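You operate a simulated robot arm through the tools that you are given. There is no shell and no other tool.

You are at the controls of a simulated robot arm. One attempt, no reset.

TASK
Rub the chalk off the small grey box on the turntable, turned to SIDE and bolted.
Fine: seat it, then turn, then push the teal bolt on, then rub; use the brown pad and put it back; the other box stays as it is. Set down upright: brown pad. What is to be rubbed or washed off counts as gone when no trace of it is left.

The check looks at the end state, three seconds after you hand in, the way a careful person would. Anything else that was tipped, shoved, dropped, spilled or broken makes it a failure.

THE ROBOT
A 6-joint arm with a three-finger gripper, fixed in place. Base frame: the origin is at the foot of the arm, x ahead of it, y to its left, z up. Readings come in m, rad, newtons and seconds.
Its first joint turns from -2.897 to 2.897 rad. Payload 4.89 kg.
Tool frame: the origin (TCP) lies between the finger pads and is the grasp point; the fingertips stand 0.03 m ahead of it; z points along the fingers, y is the line along which they close. The gripper opens to 0.164 m. The gripper's body begins 0.125 m behind the TCP.
Orientation is that of the tool frame in the base frame, as [roll, pitch, yaw] about the fixed x, y, z axes, in that order (R = Rz(yaw) Ry(pitch) Rx(roll)). With the fingers straight down and closing along the base's y, the tool's x points along the base's -x, its y along +y and its z along -z.

THE INTERFACE
- The arm moves only by the tool send_rows. Its argument "steps" is a list of rows, each a list of 3 entries, a list of its own where there are three numbers: the closure, from 0 (fully open) to 1 (shut), then the shift along the base's x, y, z in units of 50 mm (1.0 is 50 mm), then the turn, a rotation vector about the base's x, y, z in units of 5 degrees (1.0 is 5 degrees). In form: [[grip, [tx, ty, tz], [wx, wy, wz]], ...]. A call has 1 to 20 rows; each row shifts and turns the commanded pose from where the row before left it. A call with a number of a shift or a turn outside -1 to 1 is refused whole. Rows are played at 5 a second. More than 0.05 m and 0.15 rad between two rows, or a gripper value outside its range, and nothing of the call is played. Where a pose cannot be reached the arm comes as near as it can. A force on the tool above 40 N (or 10 N above the force at the start of the call, whichever is more), or a blocked arm, ends the call early, and 0.2 s more pass. The fingers move at their own pace (about 0.108 m/s each) and stop on an object; they squeeze with about 35 N. The grip force told is the motor's: it shows also when the fingers shut on nothing. Time passes only in rows, and 0.2 s behind the last, so rows that do not move let the fingers close. It gives the time, the measured TCP pose, the force on the tool (base axes), the opening and the grip force at its end, in the units of the frame above (readings bear some noise), with the torque about the TCP (base axes, N m) and any sound that the robot's microphone picked up.
- Cameras (640 x 400 px; columns grow to the right, rows downward): "scene" is fixed at [0.2196, -0.5006, 1.5495]; the picture's right is [0.45, -0.89, 0.00], its down [-0.53, -0.27, -0.81] and it looks along [0.72, 0.36, -0.59] (base axes); focal length 336 px, centre (320, 200). "wrist" rides on the gripper at [0.076, -0.002, -0.152] in the tool frame; the picture's right is [0.02, 1.00, 0.00], its down [-0.88, 0.02, -0.47] and it looks along [-0.47, 0.01, 0.88] (tool axes); focal length 247 px, centre (320, 200). There is no depth. A picture from a camera that has moved, and an enlarged one, comes with that camera's place and axes in the base frame and with its lens.
- camera(camera): a new picture of that camera. No time passes.
- slide_trunk(by): slides the trunk up (or, below 0, down) by that many m; the arm rides with it, the base frame stays. It gives what a move gives, with no picture.
- enlarge(camera, box): a new picture of the part [left, top, right, bottom] of that camera's present view, enlarged. No time passes.
- sign_off(): hands the job in; it is judged then, once.

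Places have to be worked out from the pictures, the camera data and where the tool is seen. Open the gripper and draw the arm clear of the work before you hand the job in, unless the task says otherwise.

The tools are called after ">>>" as a command line: name --argument value ..., lists and objects as JSON in quotes. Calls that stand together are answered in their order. send_rows: Moves the arm, as the interface text tells. Its arguments: {"type":"object","properties":{"steps":{"type":"array","items":{"type":"array"}}},"required":["steps"]} The other tools are called the same way: slide_trunk (by) slides the trunk up or down; camera (camera) takes a picture; enlarge (camera, box) takes an enlarged picture of a part of a camera's view; sign_off () hands the job in.

At the start:

```text
time: 0.0
tcp_pos: [0.6309, 0.0183, 1.1011]
tool_rot: [-3.141, 0.0, -3.141]
force: [-0.4, -0.3, 0.7]
torque: [-0.01, 0.01, -0.02]
gripper_width: 0.1641
grip_force: 0.0
trunk travel left (down, up): [-0.175, 0.215]
```

scene: 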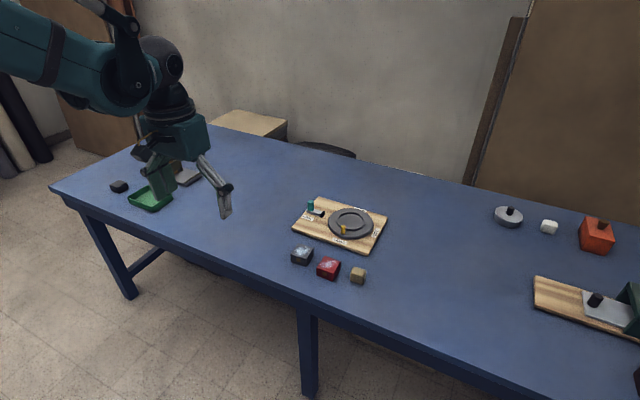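
wrist: 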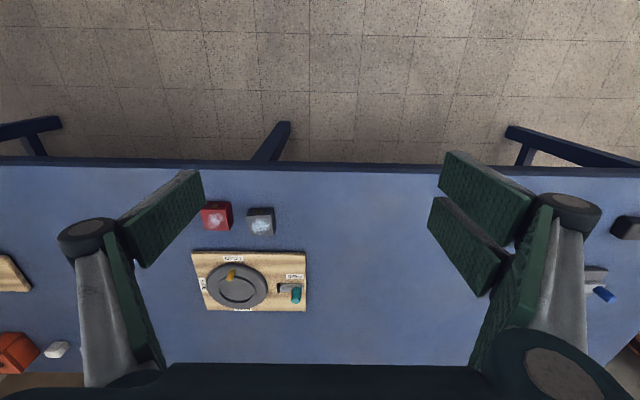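

The scene shows a turntable board with a teal bolt, a grey box, a red box and a brown pad. I'll enlarge those areas to read the labels and locate things.

>>> enlarge --camera "scene" --box '[270, 180, 410, 300]'

>>> enlarge --camera "wrist" --box '[180, 190, 320, 320]'

>>> enlarge --camera "scene" --box '[90, 140, 230, 230]'

>>> enlarge --camera "scene" --box '[480, 190, 640, 350]'

```text
3.33 times, centred on (340, 240) of scene
camera zoom: at [0.2196, -0.5006, 1.5495], right [0.45, -0.89, 0.0], down [-0.53, -0.27, -0.81], along [0.72, 0.36, -0.59], focal length 1122 px, centre (253, 67)
```

zoom: 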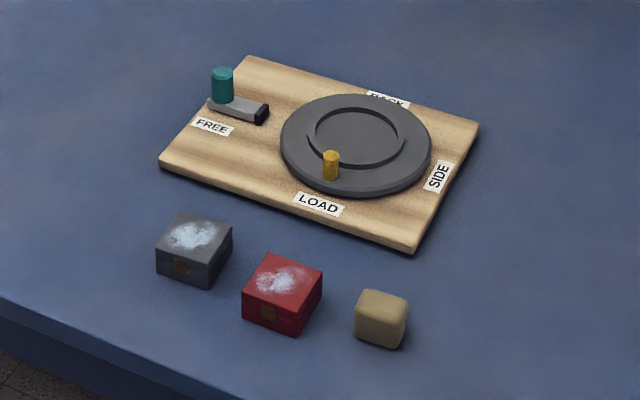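

```text
3.08 times, centred on (250, 255) of wrist
camera zoom: at [0.5535, 0.0166, 1.2537], right [-0.02, 1.0, 0.0], down [0.88, 0.02, 0.47], along [0.47, 0.01, -0.88], focal length 760 px, centre (535, 31)
```

zoom: 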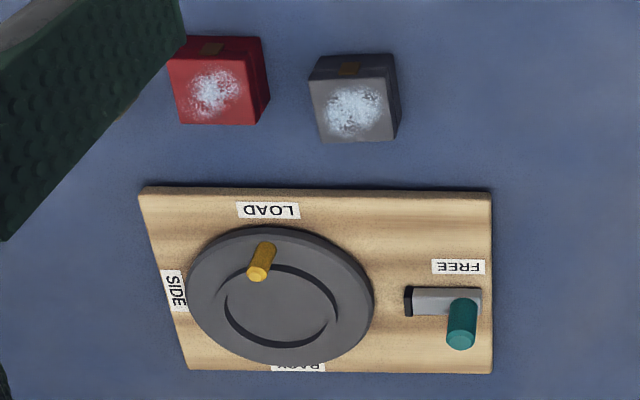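

```text
4.44 times, centred on (160, 185) of scene
camera zoom: at [0.2196, -0.5006, 1.5495], right [0.45, -0.89, 0.0], down [-0.53, -0.27, -0.81], along [0.72, 0.36, -0.59], focal length 1496 px, centre (1031, 267)
```

zoom: 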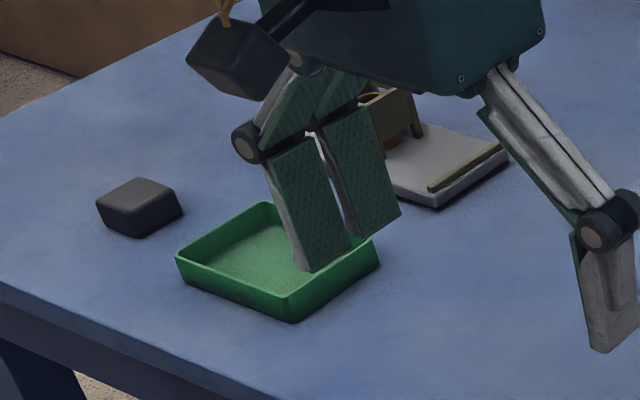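

```text
2.50 times, centred on (560, 270) of scene
camera zoom: at [0.2196, -0.5006, 1.5495], right [0.45, -0.89, 0.0], down [-0.53, -0.27, -0.81], along [0.72, 0.36, -0.59], focal length 841 px, centre (-280, 25)
```

zoom: 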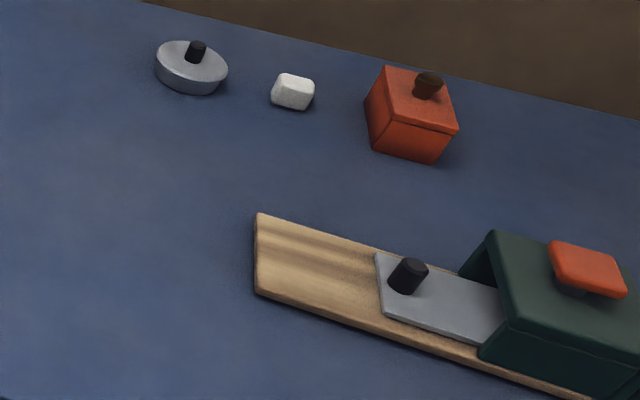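

The grey box top looks to be near (0.87, -0.11, 0.79), with the board beyond it around x≈1.0, and the arm hides part of the left side. I'll move the gripper over toward the board for a better wrist view and an unobstructed scene view.

>>> send_rows --steps '[[0, [0.6, -0.8, 0], [0, 0, 0]], [0, [0.6, -0.8, 0], [0, 0, 0]], [0, [0.6, -0.8, 0], [0, 0, 0]], [0, [0.6, -0.8, 0], [0, 0, 0]], [0, [0.0, -0.4, 0], [0, 0, 0]], [0, [0, 0, 0], [0, 0, 0]]]'

```text
time: 1.4
tcp_pos: [0.7504, -0.1633, 1.099]
tool_rot: [3.141, -0.001, 3.141]
force: [-0.5, -0.9, -0.1]
torque: [0.02, 0.1, 0.0]
gripper_width: 0.1641
grip_force: 0.0
trunk travel left (down, up): [-0.175, 0.215]
```

The arm moved as commanded to about (0.750, -0.163). Now I take both views.

>>> camera --camera "scene"

>>> camera --camera "wrist"

>>> enlarge --camera "scene" --box '[90, 120, 230, 220]'

```text
taken
```

scene: 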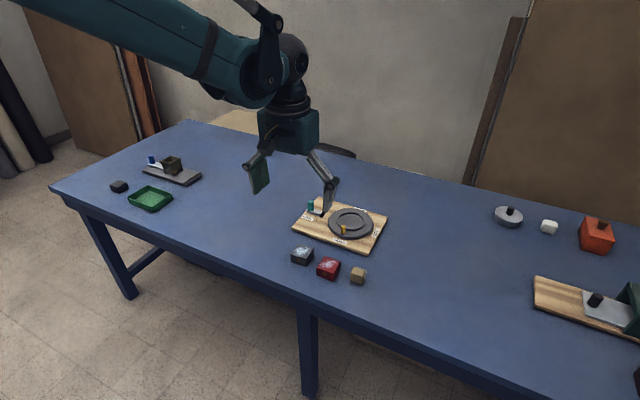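

```text
taken
camera wrist: at [0.6733, -0.1644, 1.2529], right [-0.02, 1.0, 0.0], down [0.88, 0.02, 0.47], along [0.47, 0.01, -0.88], focal length 247 px, centre (320, 200)
```

wrist: 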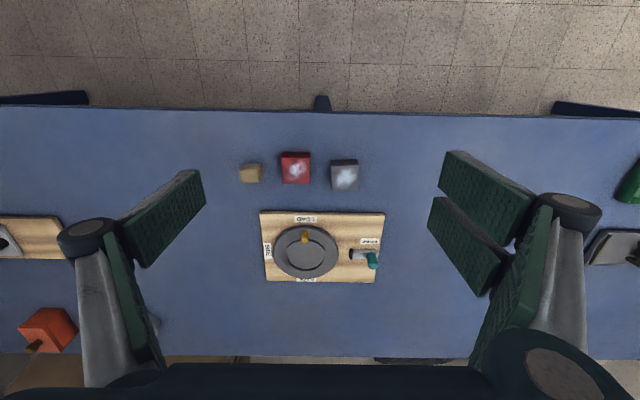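

```text
4.00 times, centred on (160, 170) of scene
camera zoom: at [0.2196, -0.5006, 1.5495], right [0.45, -0.89, 0.0], down [-0.53, -0.27, -0.81], along [0.72, 0.36, -0.59], focal length 1346 px, centre (960, 320)
```

zoom: 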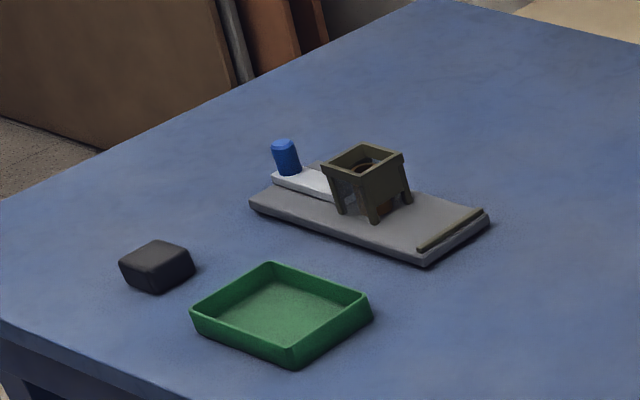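

The left side holds a dark grey pad, a green tray and a slide mechanism; the tan block beside the red box looks like the brown pad. I'll check the lower right corner of the scene for any other candidate, and zoom in on the work area from the wrist.

>>> enlarge --camera "scene" --box '[540, 300, 640, 400]'

>>> enlarge --camera "wrist" --box '[230, 140, 400, 290]'

>>> enlarge --camera "scene" --box '[280, 190, 400, 290]'

```text
4.00 times, centred on (590, 350) of scene
camera zoom: at [0.2196, -0.5006, 1.5495], right [0.45, -0.89, 0.0], down [-0.53, -0.27, -0.81], along [0.72, 0.36, -0.59], focal length 1346 px, centre (-760, -400)
```

zoom: 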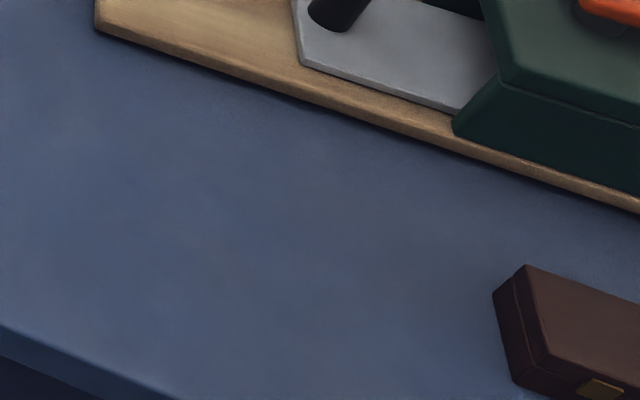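

```text
2.67 times, centred on (315, 215) of wrist
camera zoom: at [0.6733, -0.1644, 1.2529], right [-0.02, 1.0, 0.0], down [0.88, 0.02, 0.47], along [0.47, 0.01, -0.88], focal length 659 px, centre (333, 160)
```

zoom: 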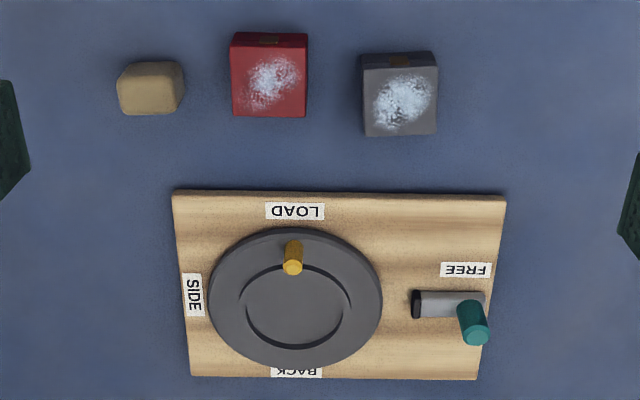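

```text
4.00 times, centred on (340, 240) of scene
camera zoom: at [0.2196, -0.5006, 1.5495], right [0.45, -0.89, 0.0], down [-0.53, -0.27, -0.81], along [0.72, 0.36, -0.59], focal length 1346 px, centre (240, 40)
```

zoom: 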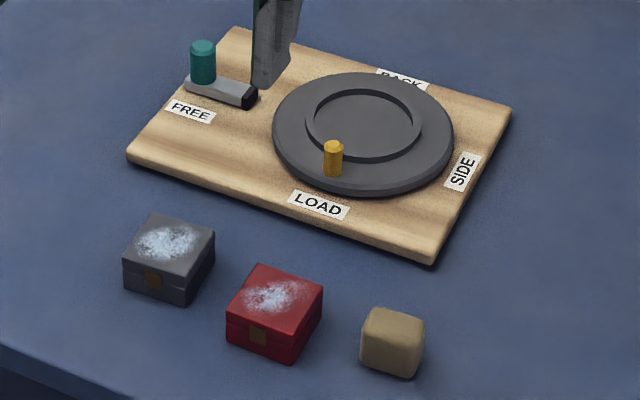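

The only brown pad is the tan block next to the red box; the dark brown item lower right is a latched case. The turntable centre computes to about (1.065, -0.19), beyond the straight-down reach at this trunk height, so I lower the trunk to bring the shoulder nearer the work.

>>> slide_trunk --by -0.12

```text
time: 2.9
tcp_pos: [0.7494, -0.1617, 0.9804]
tool_rot: [3.141, -0.001, -3.141]
force: [0.2, -1.0, -0.4]
torque: [0.02, -0.02, 0.02]
gripper_width: 0.1641
grip_force: 0.0
trunk travel left (down, up): [-0.055, 0.335]
```

The trunk is down 0.12 and the TCP is at z=0.980. I test forward reach at this safe height, toward x≈1.05.

>>> send_rows --steps '[[0, [1, 0, 0], [0, 0, 0]], [0, [1, 0, 0], [0, 0, 0]], [0, [1, 0, 0], [0, 0, 0]], [0, [1, 0, 0], [0, 0, 0]], [0, [1, 0, 0], [0, 0, 0]], [0, [0, 0, 0], [0, 0, 0]]]'

>>> camera --camera "wrist"

>>> camera --camera "scene"

```text
time: 4.3
tcp_pos: [1.0016, -0.1621, 0.9804]
tool_rot: [3.141, 0.001, -3.141]
force: [-0.6, 0.5, -0.4]
torque: [0.03, -0.04, 0.0]
gripper_width: 0.1638
grip_force: 0.0
trunk travel left (down, up): [-0.055, 0.335]
```

```text
taken
camera wrist: at [0.9235, -0.1639, 1.1319], right [-0.02, 1.0, 0.0], down [0.88, 0.02, 0.47], along [0.47, 0.01, -0.88], focal length 247 px, centre (320, 200)
```

wrist: 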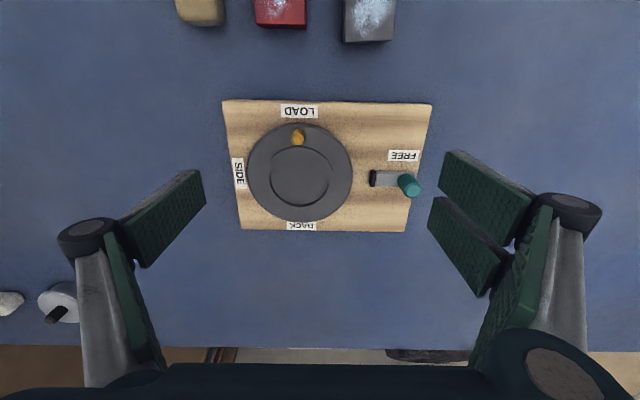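

```text
taken
```

scene: 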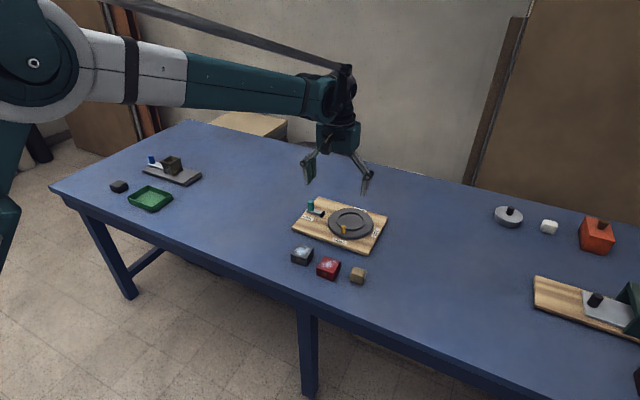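

It reached (1.002, -0.162) straight down. I zoom the wrist view for accurate positions of the disc, peg, bolt and labels.

>>> enlarge --camera "wrist" --box '[210, 90, 440, 240]'

>>> enlarge --camera "wrist" --box '[170, 0, 410, 60]'

```text
2.67 times, centred on (325, 165) of wrist
camera zoom: at [0.9235, -0.1639, 1.1319], right [-0.02, 1.0, 0.0], down [0.88, 0.02, 0.47], along [0.47, 0.01, -0.88], focal length 659 px, centre (307, 293)
```

zoom: 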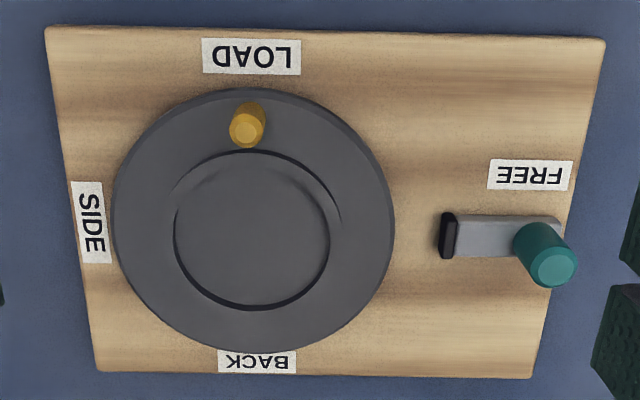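

```text
2.67 times, centred on (290, 30) of wrist
camera zoom: at [0.9235, -0.1639, 1.1319], right [-0.02, 1.0, 0.0], down [0.88, 0.02, 0.47], along [0.47, 0.01, -0.88], focal length 659 px, centre (400, 653)
```

zoom: 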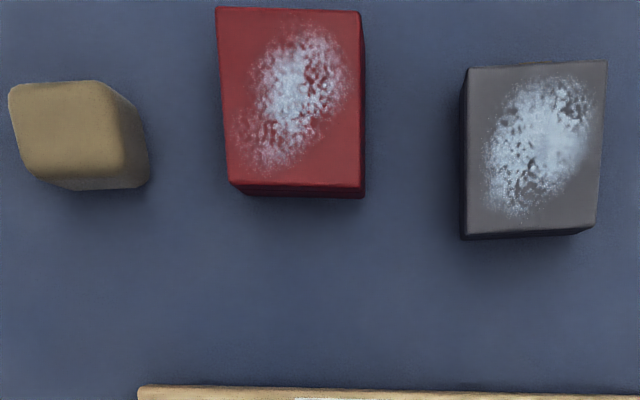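

I need to know whether the disc has a recess or a raised boss, so I zoom in tightly from both cameras.

>>> enlarge --camera "wrist" --box '[245, 120, 355, 225]'

>>> enlarge --camera "scene" --box '[322, 202, 382, 242]'

>>> enlarge --camera "scene" --box '[285, 190, 345, 230]'

>>> enlarge --camera "scene" --box '[285, 240, 375, 290]'

```text
3.81 times, centred on (300, 172) of wrist
camera zoom: at [0.9235, -0.1639, 1.1319], right [-0.02, 1.0, 0.0], down [0.88, 0.02, 0.47], along [0.47, 0.01, -0.88], focal length 941 px, centre (396, 305)
```

zoom: 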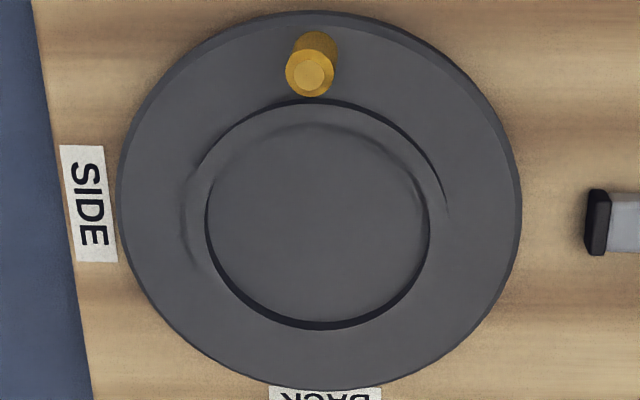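

```text
10.00 times, centred on (352, 222) of scene
camera zoom: at [0.2196, -0.5006, 1.5495], right [0.45, -0.89, 0.0], down [-0.53, -0.27, -0.81], along [0.72, 0.36, -0.59], focal length 3365 px, centre (0, -20)
```

zoom: 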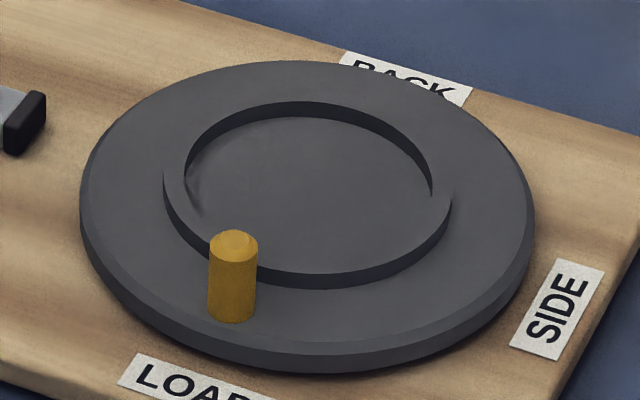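

```text
10.00 times, centred on (315, 210) of scene
camera zoom: at [0.2196, -0.5006, 1.5495], right [0.45, -0.89, 0.0], down [-0.53, -0.27, -0.81], along [0.72, 0.36, -0.59], focal length 3365 px, centre (370, 100)
```

zoom: 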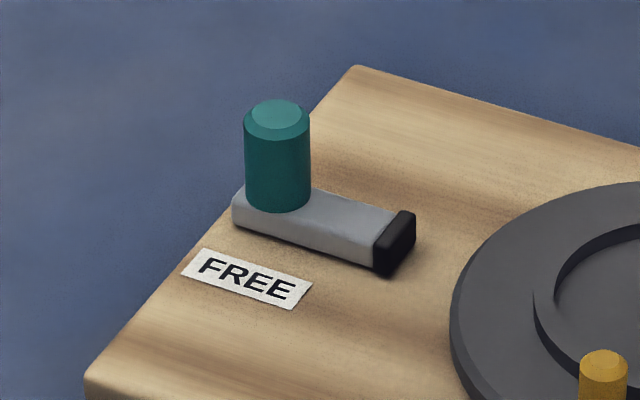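

```text
7.11 times, centred on (330, 265) of scene
camera zoom: at [0.2196, -0.5006, 1.5495], right [0.45, -0.89, 0.0], down [-0.53, -0.27, -0.81], along [0.72, 0.36, -0.59], focal length 2393 px, centre (249, -262)
```

zoom: 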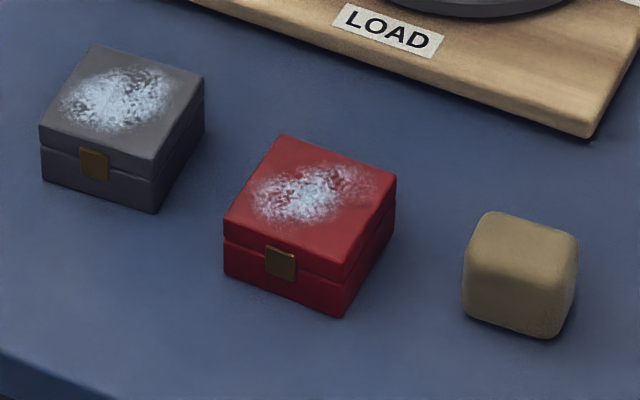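

The disc has a low raised ring (inner radius about 44 mm), so the box (about 55 mm square) must sit inside it. I estimate the disc centre at (1.074, -0.192), the peg at (1.006, -0.192) and the teal knob at (1.074, -0.03); I check that the arm reaches over the disc centre.

>>> send_rows --steps '[[0, [0.7, -0.3, 0], [0, 0, 0]], [0, [0.744, -0.298, -0.3], [0, 0, 0]], [0, [0, 0, -0.7], [0, 0, 0]], [0, [0, 0, 0], [0, 0, 0]]]'

>>> camera --camera "wrist"

>>> camera --camera "scene"

```text
time: 5.3
tcp_pos: [1.0718, -0.1931, 0.9301]
tool_rot: [3.141, 0.0, 3.14]
force: [0.9, -0.6, -0.6]
torque: [0.01, 0.06, 0.01]
gripper_width: 0.1641
grip_force: 0.0
trunk travel left (down, up): [-0.055, 0.335]
```

```text
taken
camera wrist: at [0.9951, -0.1939, 1.0827], right [-0.02, 1.0, 0.0], down [0.88, 0.02, 0.47], along [0.47, 0.01, -0.88], focal length 247 px, centre (320, 200)
```

wrist: 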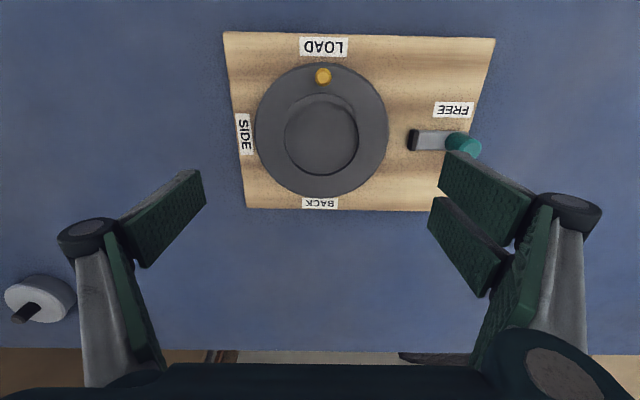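

```text
taken
```

scene: 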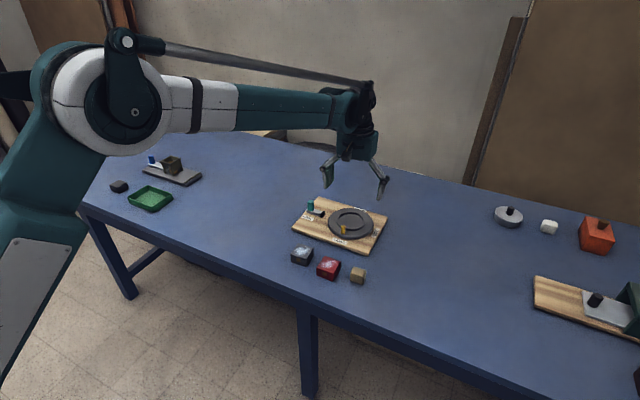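

Reach over the disc is fine. I take an enlarged view here to refine the disc centre and heights.

>>> enlarge --camera "wrist" --box '[240, 50, 400, 215]'

>>> enlarge --camera "wrist" --box '[390, 90, 500, 170]'

```text
2.42 times, centred on (320, 132) of wrist
camera zoom: at [0.9951, -0.1939, 1.0827], right [-0.02, 1.0, 0.0], down [0.88, 0.02, 0.47], along [0.47, 0.01, -0.88], focal length 599 px, centre (320, 364)
```

zoom: 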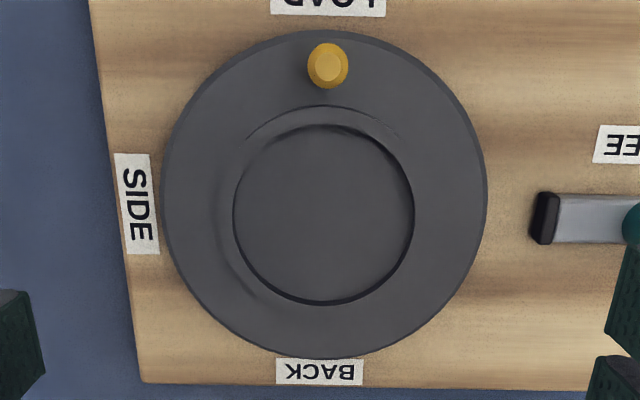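

```text
5.00 times, centred on (445, 130) of wrist
camera zoom: at [0.9951, -0.1939, 1.0827], right [-0.02, 1.0, 0.0], down [0.88, 0.02, 0.47], along [0.47, 0.01, -0.88], focal length 1235 px, centre (-305, 550)
```

zoom: 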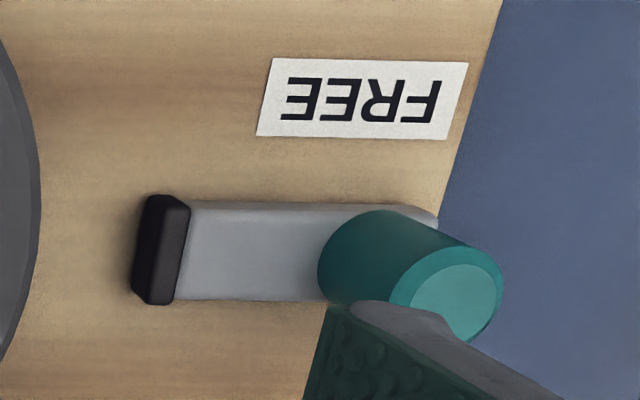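

The disc centre refines to about (1.072, -0.191) with its top near z≈0.78. Now I go back above the grey box, which appears yawed roughly +4°, for a close look before grasping.

>>> send_rows --steps '[[0, [-0.84, 0.332, 0.04], [0, 0, 0]], [0, [-0.84, 0.332, 0.04], [0, 0, 0]], [0, [-0.84, 0.332, 0.04], [0, 0, 0]], [0, [-0.84, 0.332, 0.04], [0, 0, 0]], [0, [-0.84, 0.332, 0.04], [0, 0, 0.9]], [0.4, [0, 0, 0], [0, 0, 0]], [0.45, [0, 0, 0], [0, 0, 0]], [0.45, [0, 0, 0], [0, 0, 0]]]'

>>> camera --camera "wrist"

>>> camera --camera "scene"

```text
time: 7.1
tcp_pos: [0.8627, -0.1099, 0.9406]
tool_rot: [3.141, 0.0, -3.063]
force: [-0.4, 0.5, 0.0]
torque: [-0.02, -0.04, -0.01]
gripper_width: 0.0904
grip_force: 0.1
trunk travel left (down, up): [-0.055, 0.335]
```

```text
taken
camera wrist: at [0.7858, -0.1174, 1.094], right [-0.1, 1.0, 0.0], down [0.88, 0.09, 0.47], along [0.47, 0.05, -0.88], focal length 247 px, centre (320, 200)
```

wrist: 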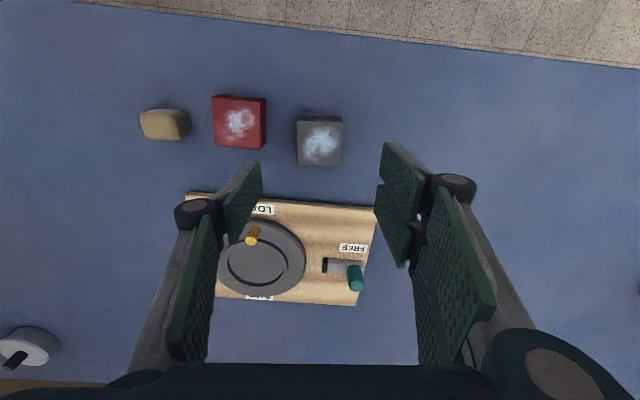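

```text
taken
```

scene: 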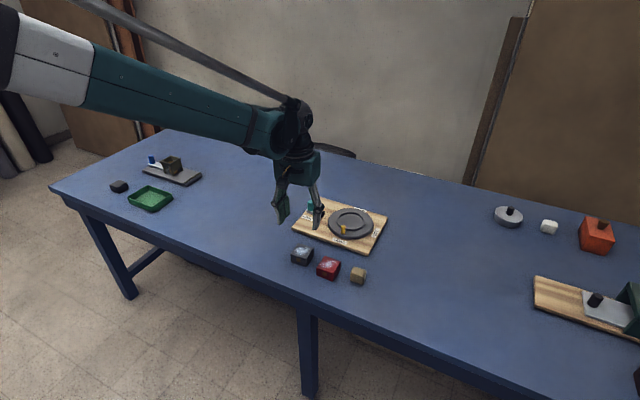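

Closure 0.45 gives a 0.090 opening, good for straddling the box. I zoom in on the boxes to fix the grey box's centre and yaw.

>>> enlarge --camera "wrist" --box '[130, 80, 370, 190]'

>>> enlarge --camera "wrist" --box '[280, 100, 360, 180]'

```text
2.67 times, centred on (250, 135) of wrist
camera zoom: at [0.7858, -0.1174, 1.094], right [-0.1, 1.0, 0.0], down [0.88, 0.09, 0.47], along [0.47, 0.05, -0.88], focal length 659 px, centre (507, 373)
```

zoom: 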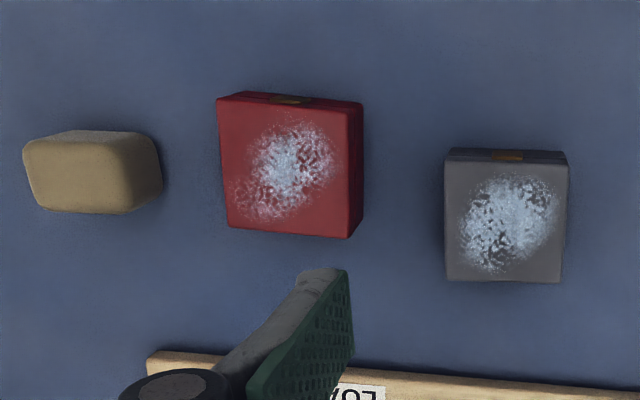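

```text
5.00 times, centred on (320, 140) of wrist
camera zoom: at [0.7858, -0.1174, 1.094], right [-0.1, 1.0, 0.0], down [0.88, 0.09, 0.47], along [0.47, 0.05, -0.88], focal length 1235 px, centre (320, 500)
```

zoom: 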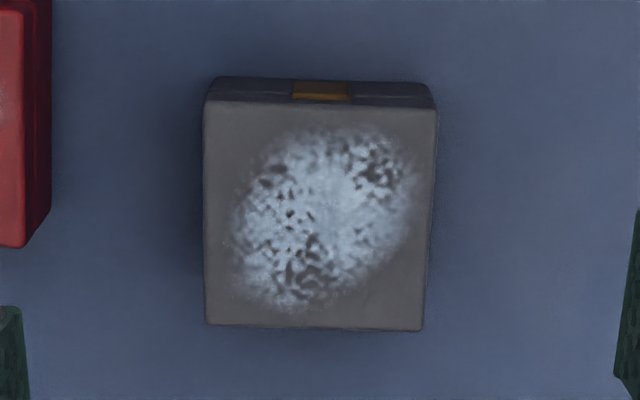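

The grey box's top centre is at about (0.868, -0.110) with yaw ≈ 0.066 rad, top near z≈0.79. I trim yaw and x, and descend to z≈0.835 to check alignment before straddling it.

>>> send_rows --steps '[[0.45, [0.1, 0, -0.7], [0, 0, -0.14]], [0.45, [0, 0, -0.7], [0, 0, 0]], [0.45, [0, 0, -0.7], [0, 0, 0]], [0.45, [0, 0, 0], [0, 0, 0]]]'

>>> camera --camera "wrist"

>>> enlarge --camera "scene" --box '[260, 180, 380, 290]'

```text
time: 8.1
tcp_pos: [0.8659, -0.1092, 0.8353]
tool_rot: [-3.141, -0.001, -3.075]
force: [0.7, 0.7, -0.5]
torque: [0.01, -0.05, 0.0]
gripper_width: 0.0899
grip_force: 0.0
trunk travel left (down, up): [-0.055, 0.335]
```

```text
taken
camera wrist: at [0.7897, -0.1164, 0.9884], right [-0.09, 1.0, 0.0], down [0.88, 0.08, 0.47], along [0.47, 0.04, -0.88], focal length 247 px, centre (320, 200)
```

wrist: 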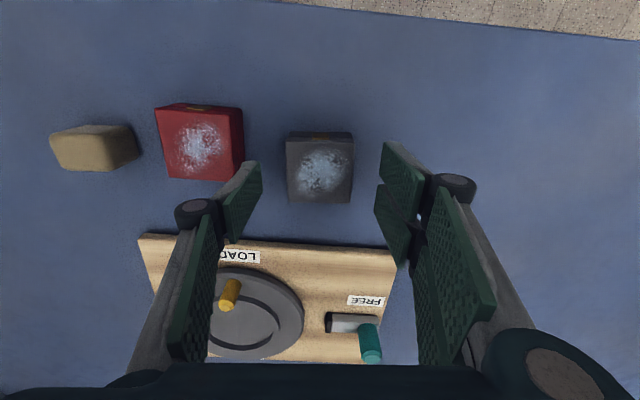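

```text
3.64 times, centred on (320, 235) of scene
camera zoom: at [0.2196, -0.5006, 1.5495], right [0.45, -0.89, 0.0], down [-0.53, -0.27, -0.81], along [0.72, 0.36, -0.59], focal length 1224 px, centre (320, 73)
```

zoom: 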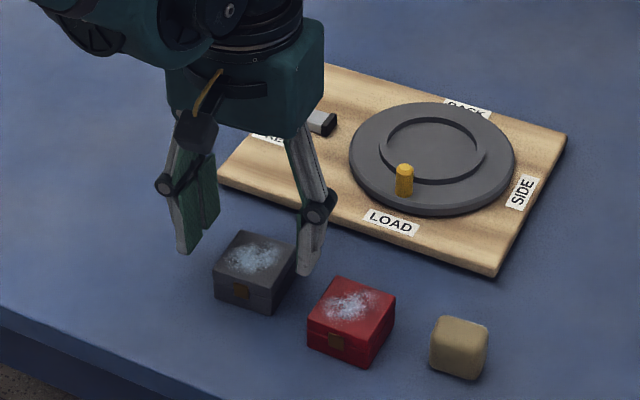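

The fingers straddle the grey box evenly, with clearance to the red box. I descend to z≈0.80 and close.

>>> send_rows --steps '[[0.45, [0.04, 0, -0.4], [0, 0, 0]], [0.45, [0, 0, -0.3], [0, 0, 0]], [0.45, [0, 0, 0], [0, 0, 0]]]'

>>> enlarge --camera "scene" --box '[260, 210, 380, 290]'

>>> camera --camera "wrist"

```text
time: 8.9
tcp_pos: [0.8689, -0.1087, 0.8009]
tool_rot: [3.141, 0.0, -3.076]
force: [-0.7, -0.2, 1.6]
torque: [-0.02, -0.03, 0.0]
gripper_width: 0.0902
grip_force: 0.1
trunk travel left (down, up): [-0.055, 0.335]
```

```text
5.00 times, centred on (320, 250) of scene
camera zoom: at [0.2196, -0.5006, 1.5495], right [0.45, -0.89, 0.0], down [-0.53, -0.27, -0.81], along [0.72, 0.36, -0.59], focal length 1683 px, centre (320, -50)
```

zoom: 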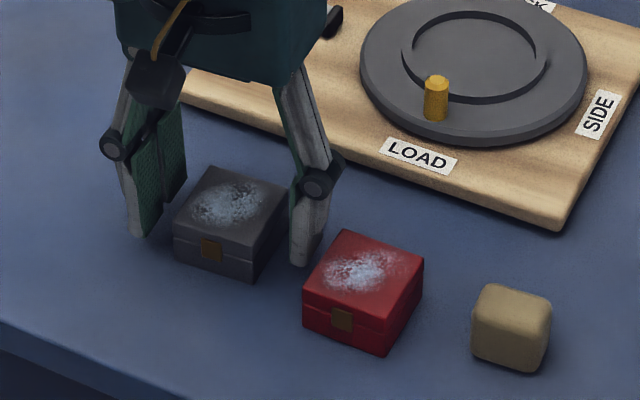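

```text
taken
camera wrist: at [0.792, -0.1162, 0.9534], right [-0.09, 1.0, 0.0], down [0.88, 0.08, 0.47], along [0.47, 0.04, -0.88], focal length 247 px, centre (320, 200)
```

wrist: 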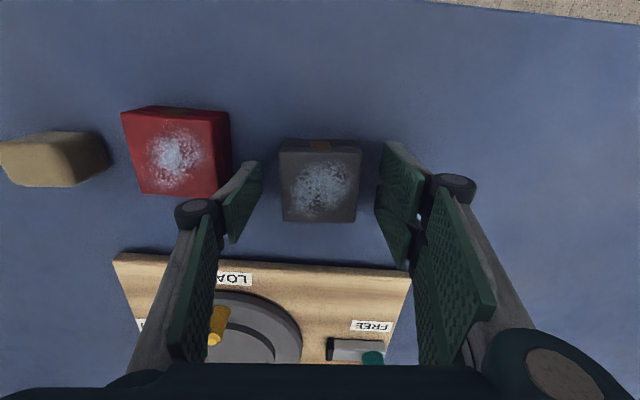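

Fingertips overlap the box sides by about 19 mm (top ≈ 0.79, tips ≈ 0.771). I close the gripper now.

>>> send_rows --steps '[[1, [0, 0, 0], [0, 0, 0]], [1, [0, 0, 0], [0, 0, 0]], [1, [0, 0, 0], [0, 0, 0]], [1, [0, 0, 0], [0, 0, 0]]]'

>>> camera --camera "wrist"

>>> enlarge --camera "scene" --box '[260, 210, 380, 290]'

```text
time: 9.9
tcp_pos: [0.8687, -0.1099, 0.8009]
tool_rot: [-3.14, -0.001, -3.074]
force: [0.0, 0.2, -0.2]
torque: [-0.03, -0.01, -0.01]
gripper_width: 0.0551
grip_force: 34.9
trunk travel left (down, up): [-0.055, 0.335]
```

```text
taken
camera wrist: at [0.7921, -0.1162, 0.9535], right [-0.09, 1.0, 0.0], down [0.88, 0.08, 0.47], along [0.47, 0.04, -0.88], focal length 247 px, centre (320, 200)
```

wrist: 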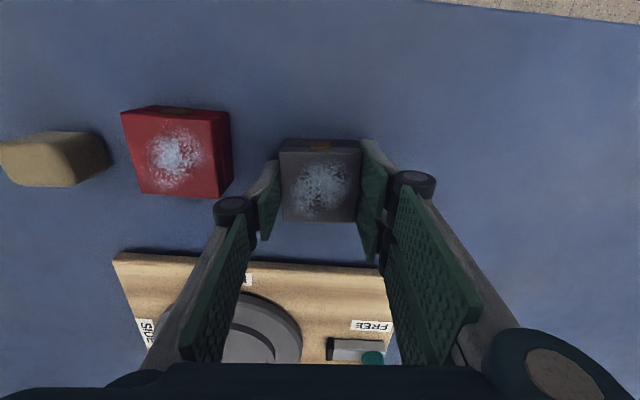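

```text
5.00 times, centred on (320, 250) of scene
camera zoom: at [0.2196, -0.5006, 1.5495], right [0.45, -0.89, 0.0], down [-0.53, -0.27, -0.81], along [0.72, 0.36, -0.59], focal length 1683 px, centre (320, -50)
```

zoom: 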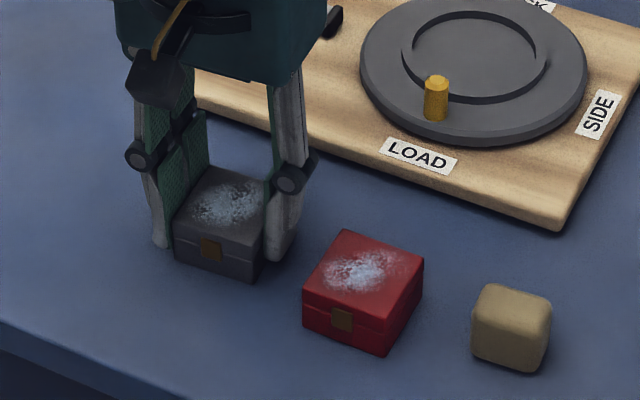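

Gripped at 0.055 width with 35 N. I zoom in to measure the box's centre offset relative to the TCP along the finger width direction.

>>> enlarge --camera "wrist" --box '[260, 120, 380, 240]'

```text
3.33 times, centred on (320, 180) of wrist
camera zoom: at [0.7921, -0.1162, 0.9535], right [-0.09, 1.0, 0.0], down [0.88, 0.08, 0.47], along [0.47, 0.04, -0.88], focal length 823 px, centre (320, 267)
```

zoom: 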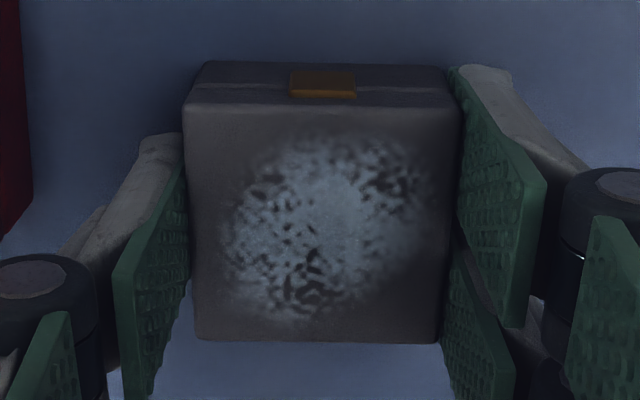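

The box centre is within about 1 mm of the TCP and its bottom sits about 39 mm below the TCP. I lift, square the yaw, and carry it over the disc centre at a safe height.

>>> send_rows --steps '[[1, [0, 0, 0.4], [0, 0, 0]], [1, [0, 0, 0.8], [0, 0, 0]], [1, [0, 0, 0.8], [0, 0, 0]], [1, [0.816, -0.324, 0], [0, 0, -0.25]], [1, [0.816, -0.324, 0], [0, 0, -0.25]], [1, [0.816, -0.324, 0], [0, 0, -0.26]], [1, [0.816, -0.324, 0], [0, 0, 0]], [1, [0.816, -0.324, 0], [0, 0, 0]], [1, [0, 0, 0], [0, 0, 0]]]'

>>> camera --camera "wrist"

>>> camera --camera "scene"

```text
time: 11.9
tcp_pos: [1.0729, -0.1907, 0.8998]
tool_rot: [-3.139, 0.001, 3.141]
force: [-0.4, 0.5, -1.6]
torque: [0.01, -0.03, -0.03]
gripper_width: 0.0549
grip_force: 34.8
trunk travel left (down, up): [-0.055, 0.335]
```

```text
taken
camera wrist: at [0.9958, -0.1927, 1.0529], right [-0.02, 1.0, 0.0], down [0.88, 0.02, 0.47], along [0.47, 0.01, -0.88], focal length 247 px, centre (320, 200)
```

wrist: 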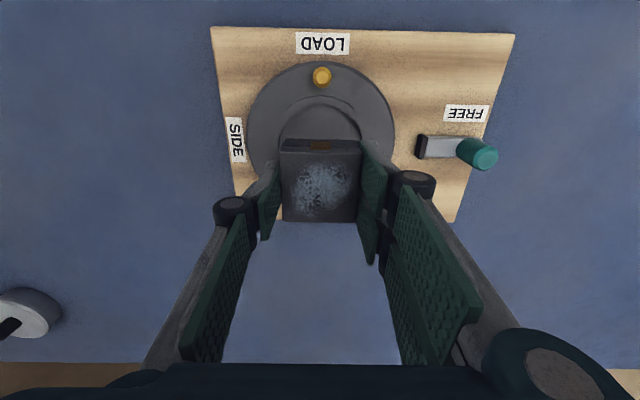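

```text
taken
```

scene: 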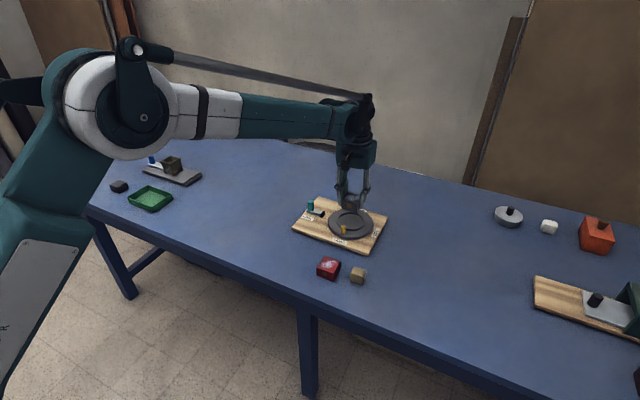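

The box is held over the disc. I lower to z≈0.845 (box bottom ≈0.806) and check alignment with the ring from both cameras.

>>> send_rows --steps '[[1, [0, 0, -0.6], [0, 0, 0]], [1, [0, 0, -0.5], [0, 0, 0]], [1, [0, 0, 0], [0, 0, 0]]]'

>>> enlarge --camera "wrist" --box '[220, 40, 420, 240]'

>>> enlarge --camera "scene" --box '[312, 190, 392, 245]'

```text
time: 12.7
tcp_pos: [1.0727, -0.19, 0.8459]
tool_rot: [-3.141, -0.001, 3.14]
force: [-0.3, -0.4, -0.2]
torque: [0.02, -0.04, 0.01]
gripper_width: 0.055
grip_force: 34.9
trunk travel left (down, up): [-0.055, 0.335]
```

```text
2.00 times, centred on (320, 140) of wrist
camera zoom: at [0.9963, -0.1923, 0.9982], right [-0.02, 1.0, 0.0], down [0.88, 0.02, 0.47], along [0.47, 0.01, -0.88], focal length 494 px, centre (320, 320)
```

zoom: 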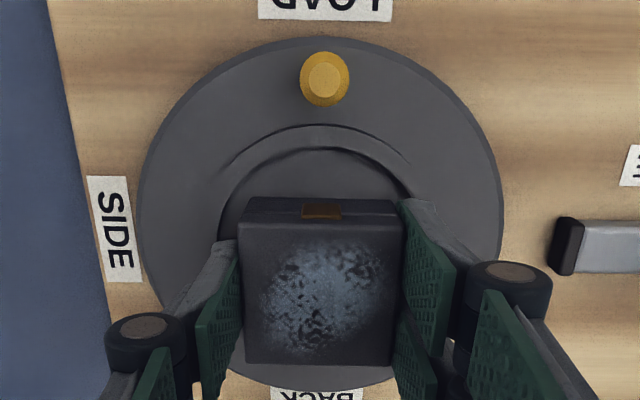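

```text
7.27 times, centred on (352, 218) of scene
camera zoom: at [0.2196, -0.5006, 1.5495], right [0.45, -0.89, 0.0], down [-0.53, -0.27, -0.81], along [0.72, 0.36, -0.59], focal length 2448 px, centre (87, 73)
```

zoom: 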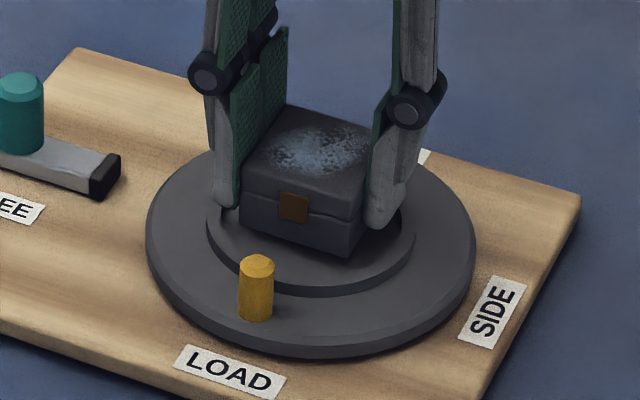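

Box and ring are aligned laterally and within about 1–2 mm in x. I lower it in small steps, watching for contact force.

>>> send_rows --steps '[[1, [0.01, -0.01, -0.2], [0, 0, 0]], [1, [0, 0, -0.1], [0, 0, 0]], [1, [0, 0, -0.05], [0, 0, 0]], [1, [0, 0, 0], [0, 0, 0]]]'

```text
time: 13.5
tcp_pos: [1.0727, -0.1899, 0.8319]
tool_rot: [-3.141, 0.002, -3.141]
force: [-5.0, 2.4, 26.3]
torque: [0.46, 0.37, -0.01]
gripper_width: 0.055
grip_force: 35.2
trunk travel left (down, up): [-0.055, 0.335]
stopped in row 3: the force on the tool passed its limit at 46 N (the readings are from after the stop); the commanded pose is now the measured one
```

Contact came at z≈0.832, a little earlier than expected, so I check whether the box is on the floor of the ring or on its lip.

>>> enlarge --camera "scene" --box '[322, 195, 382, 242]'

>>> enlarge --camera "wrist" --box '[220, 40, 420, 240]'

```text
8.51 times, centred on (352, 218) of scene
camera zoom: at [0.2196, -0.5006, 1.5495], right [0.45, -0.89, 0.0], down [-0.53, -0.27, -0.81], along [0.72, 0.36, -0.59], focal length 2864 px, centre (48, 43)
```

zoom: 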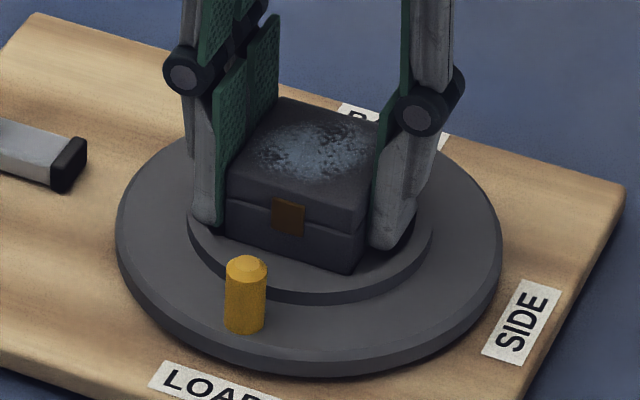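

```text
2.00 times, centred on (320, 140) of wrist
camera zoom: at [0.9956, -0.1919, 0.9853], right [-0.02, 1.0, 0.0], down [0.88, 0.02, 0.47], along [0.47, 0.01, -0.88], focal length 494 px, centre (320, 320)
```

zoom: 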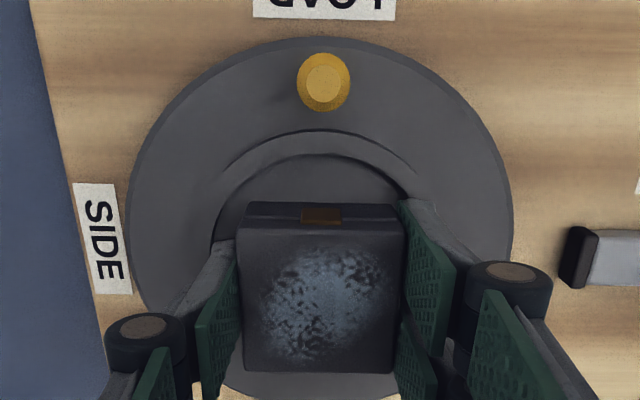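

The contact moment suggests a flat contact near the box centre rather than a single corner on the lip. I zoom closer to verify.

>>> enlarge --camera "scene" --box '[335, 205, 371, 229]'

>>> enlarge --camera "wrist" --box '[260, 120, 380, 240]'

```text
16.00 times, centred on (353, 217) of scene
camera zoom: at [0.2196, -0.5006, 1.5495], right [0.45, -0.89, 0.0], down [-0.53, -0.27, -0.81], along [0.72, 0.36, -0.59], focal length 5384 px, centre (-208, -72)
```

zoom: 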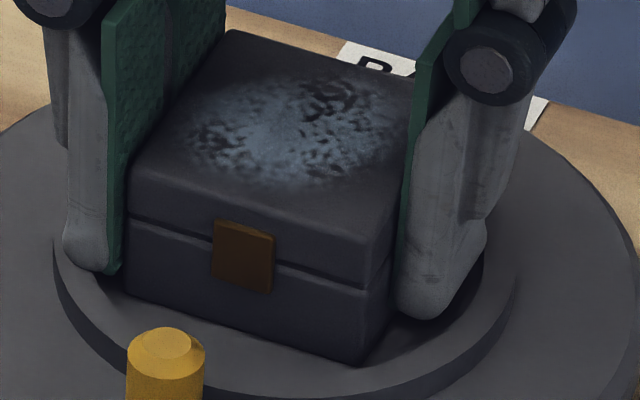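

```text
3.33 times, centred on (320, 180) of wrist
camera zoom: at [0.9956, -0.1919, 0.9853], right [-0.02, 1.0, 0.0], down [0.88, 0.02, 0.47], along [0.47, 0.01, -0.88], focal length 823 px, centre (320, 267)
```

zoom: 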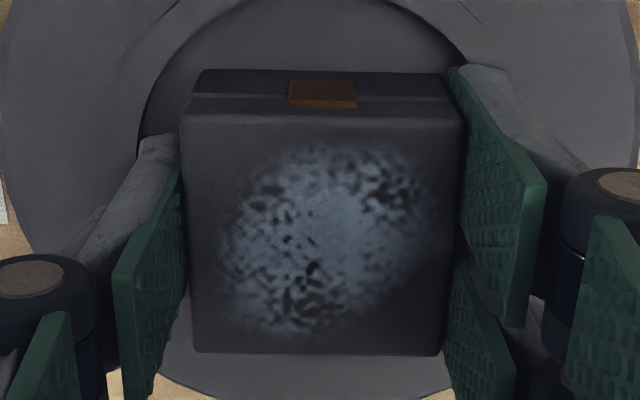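

I zoom on the lower part of the ring to distinguish lip edge and floor around the box base.

>>> enlarge --camera "scene" --box '[336, 212, 372, 236]'

>>> enlarge --camera "wrist" --box '[260, 90, 380, 165]'

```text
16.00 times, centred on (354, 224) of scene
camera zoom: at [0.2196, -0.5006, 1.5495], right [0.45, -0.89, 0.0], down [-0.53, -0.27, -0.81], along [0.72, 0.36, -0.59], focal length 5384 px, centre (-224, -184)
```

zoom: 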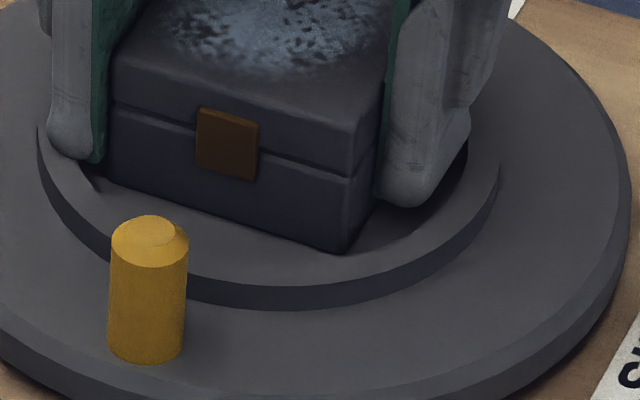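

```text
5.33 times, centred on (320, 128) of wrist
camera zoom: at [0.9956, -0.1919, 0.9853], right [-0.02, 1.0, 0.0], down [0.88, 0.02, 0.47], along [0.47, 0.01, -0.88], focal length 1317 px, centre (320, 587)
```

zoom: 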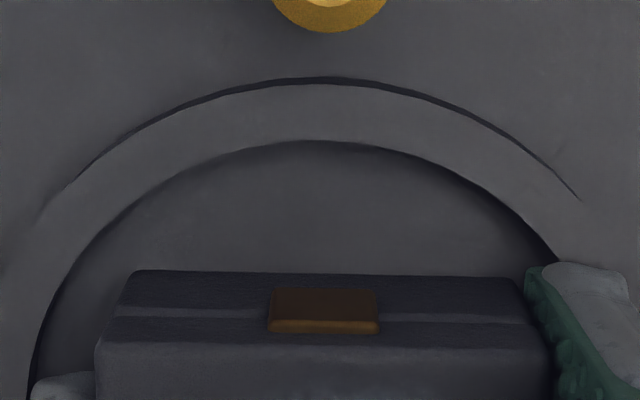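

The evidence (disc height from earlier views, flat contact moment, near-lip gap) indicates the box sits on the ring floor with the box having slid up a few mm in the grip. I open just slightly so the fingers stay inside the ring, then lift straight up before opening further.

>>> send_rows --steps '[[0.63, [0, 0, 0.02], [0, 0, 0]], [0.63, [0, 0, 0], [0, 0, 0]], [0.63, [0, 0, 0], [0, 0, 0]]]'

>>> enlarge --camera "scene" --box '[336, 205, 372, 229]'

>>> enlarge --camera "wrist" --box '[260, 90, 380, 240]'

```text
time: 14.3
tcp_pos: [1.0726, -0.1922, 0.8319]
tool_rot: [-3.141, 0.001, 3.141]
force: [-8.1, -1.4, 14.3]
torque: [0.09, 0.18, 0.07]
gripper_width: 0.0609
grip_force: 0.1
trunk travel left (down, up): [-0.055, 0.335]
```

```text
16.00 times, centred on (354, 217) of scene
camera zoom: at [0.2196, -0.5006, 1.5495], right [0.45, -0.89, 0.0], down [-0.53, -0.27, -0.81], along [0.72, 0.36, -0.59], focal length 5384 px, centre (-224, -72)
```

zoom: 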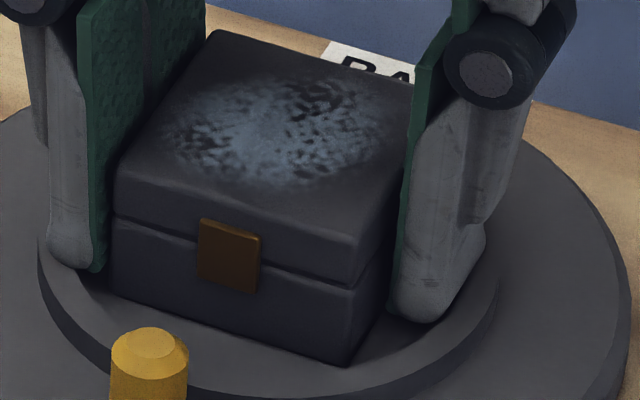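

```text
2.67 times, centred on (320, 165) of wrist
camera zoom: at [0.9963, -0.1926, 0.9847], right [-0.02, 1.0, 0.0], down [0.88, 0.02, 0.47], along [0.47, 0.01, -0.88], focal length 659 px, centre (320, 293)
```

zoom: 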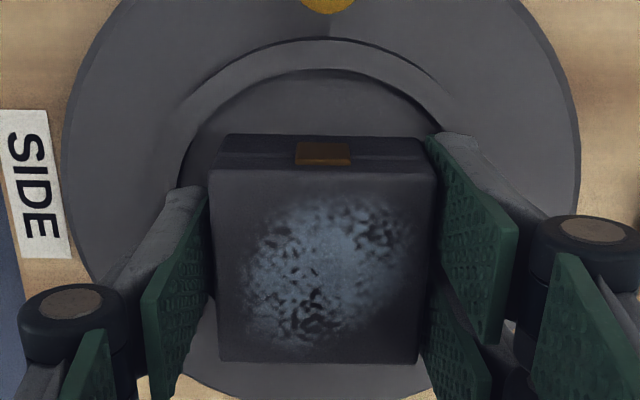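

With the grip released a 14 N force remains, so the fingertips themselves are touching the ring lip; the box did not drop, so it already rests. I lift straight up to clear the fingers.

>>> send_rows --steps '[[0.63, [0, 0, 0.1], [0, 0, 0]], [0.63, [0, 0, 0.2], [0, 0, 0]], [0.63, [0, 0, 0.4], [0, 0, 0]], [0.63, [0, 0, 0], [0, 0, 0]]]'

>>> enlarge --camera "scene" --box '[332, 205, 377, 235]'

>>> enlarge --camera "wrist" --box '[240, 50, 400, 230]'

```text
time: 15.3
tcp_pos: [1.0739, -0.1913, 0.8662]
tool_rot: [3.14, 0.003, -3.141]
force: [0.8, 0.4, 0.5]
torque: [0.02, 0.04, 0.02]
gripper_width: 0.0608
grip_force: 0.0
trunk travel left (down, up): [-0.055, 0.335]
```

```text
13.33 times, centred on (354, 220) of scene
camera zoom: at [0.2196, -0.5006, 1.5495], right [0.45, -0.89, 0.0], down [-0.53, -0.27, -0.81], along [0.72, 0.36, -0.59], focal length 4487 px, centre (-140, -67)
```

zoom: 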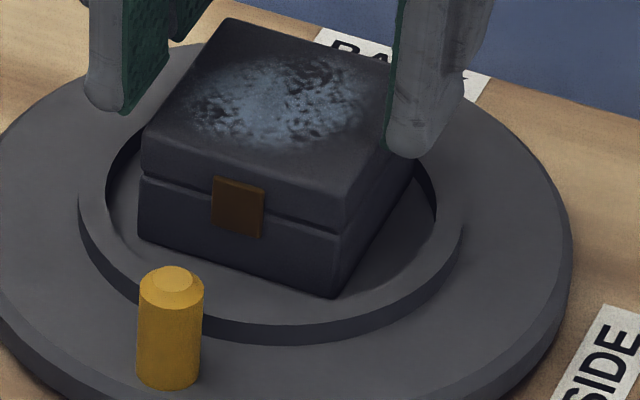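

```text
2.22 times, centred on (320, 140) of wrist
camera zoom: at [0.9971, -0.1928, 1.0188], right [-0.02, 1.0, 0.0], down [0.88, 0.02, 0.47], along [0.47, 0.01, -0.88], focal length 549 px, centre (320, 333)
```

zoom: 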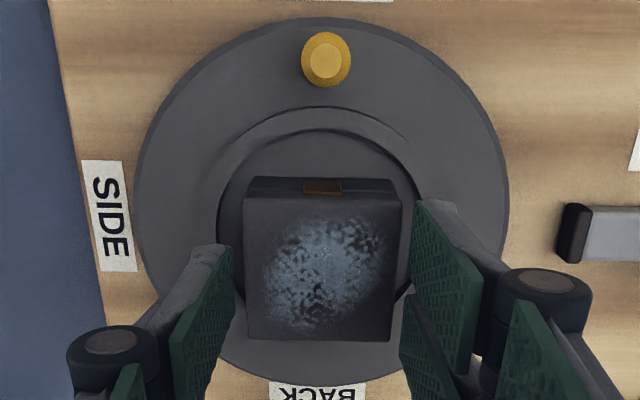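

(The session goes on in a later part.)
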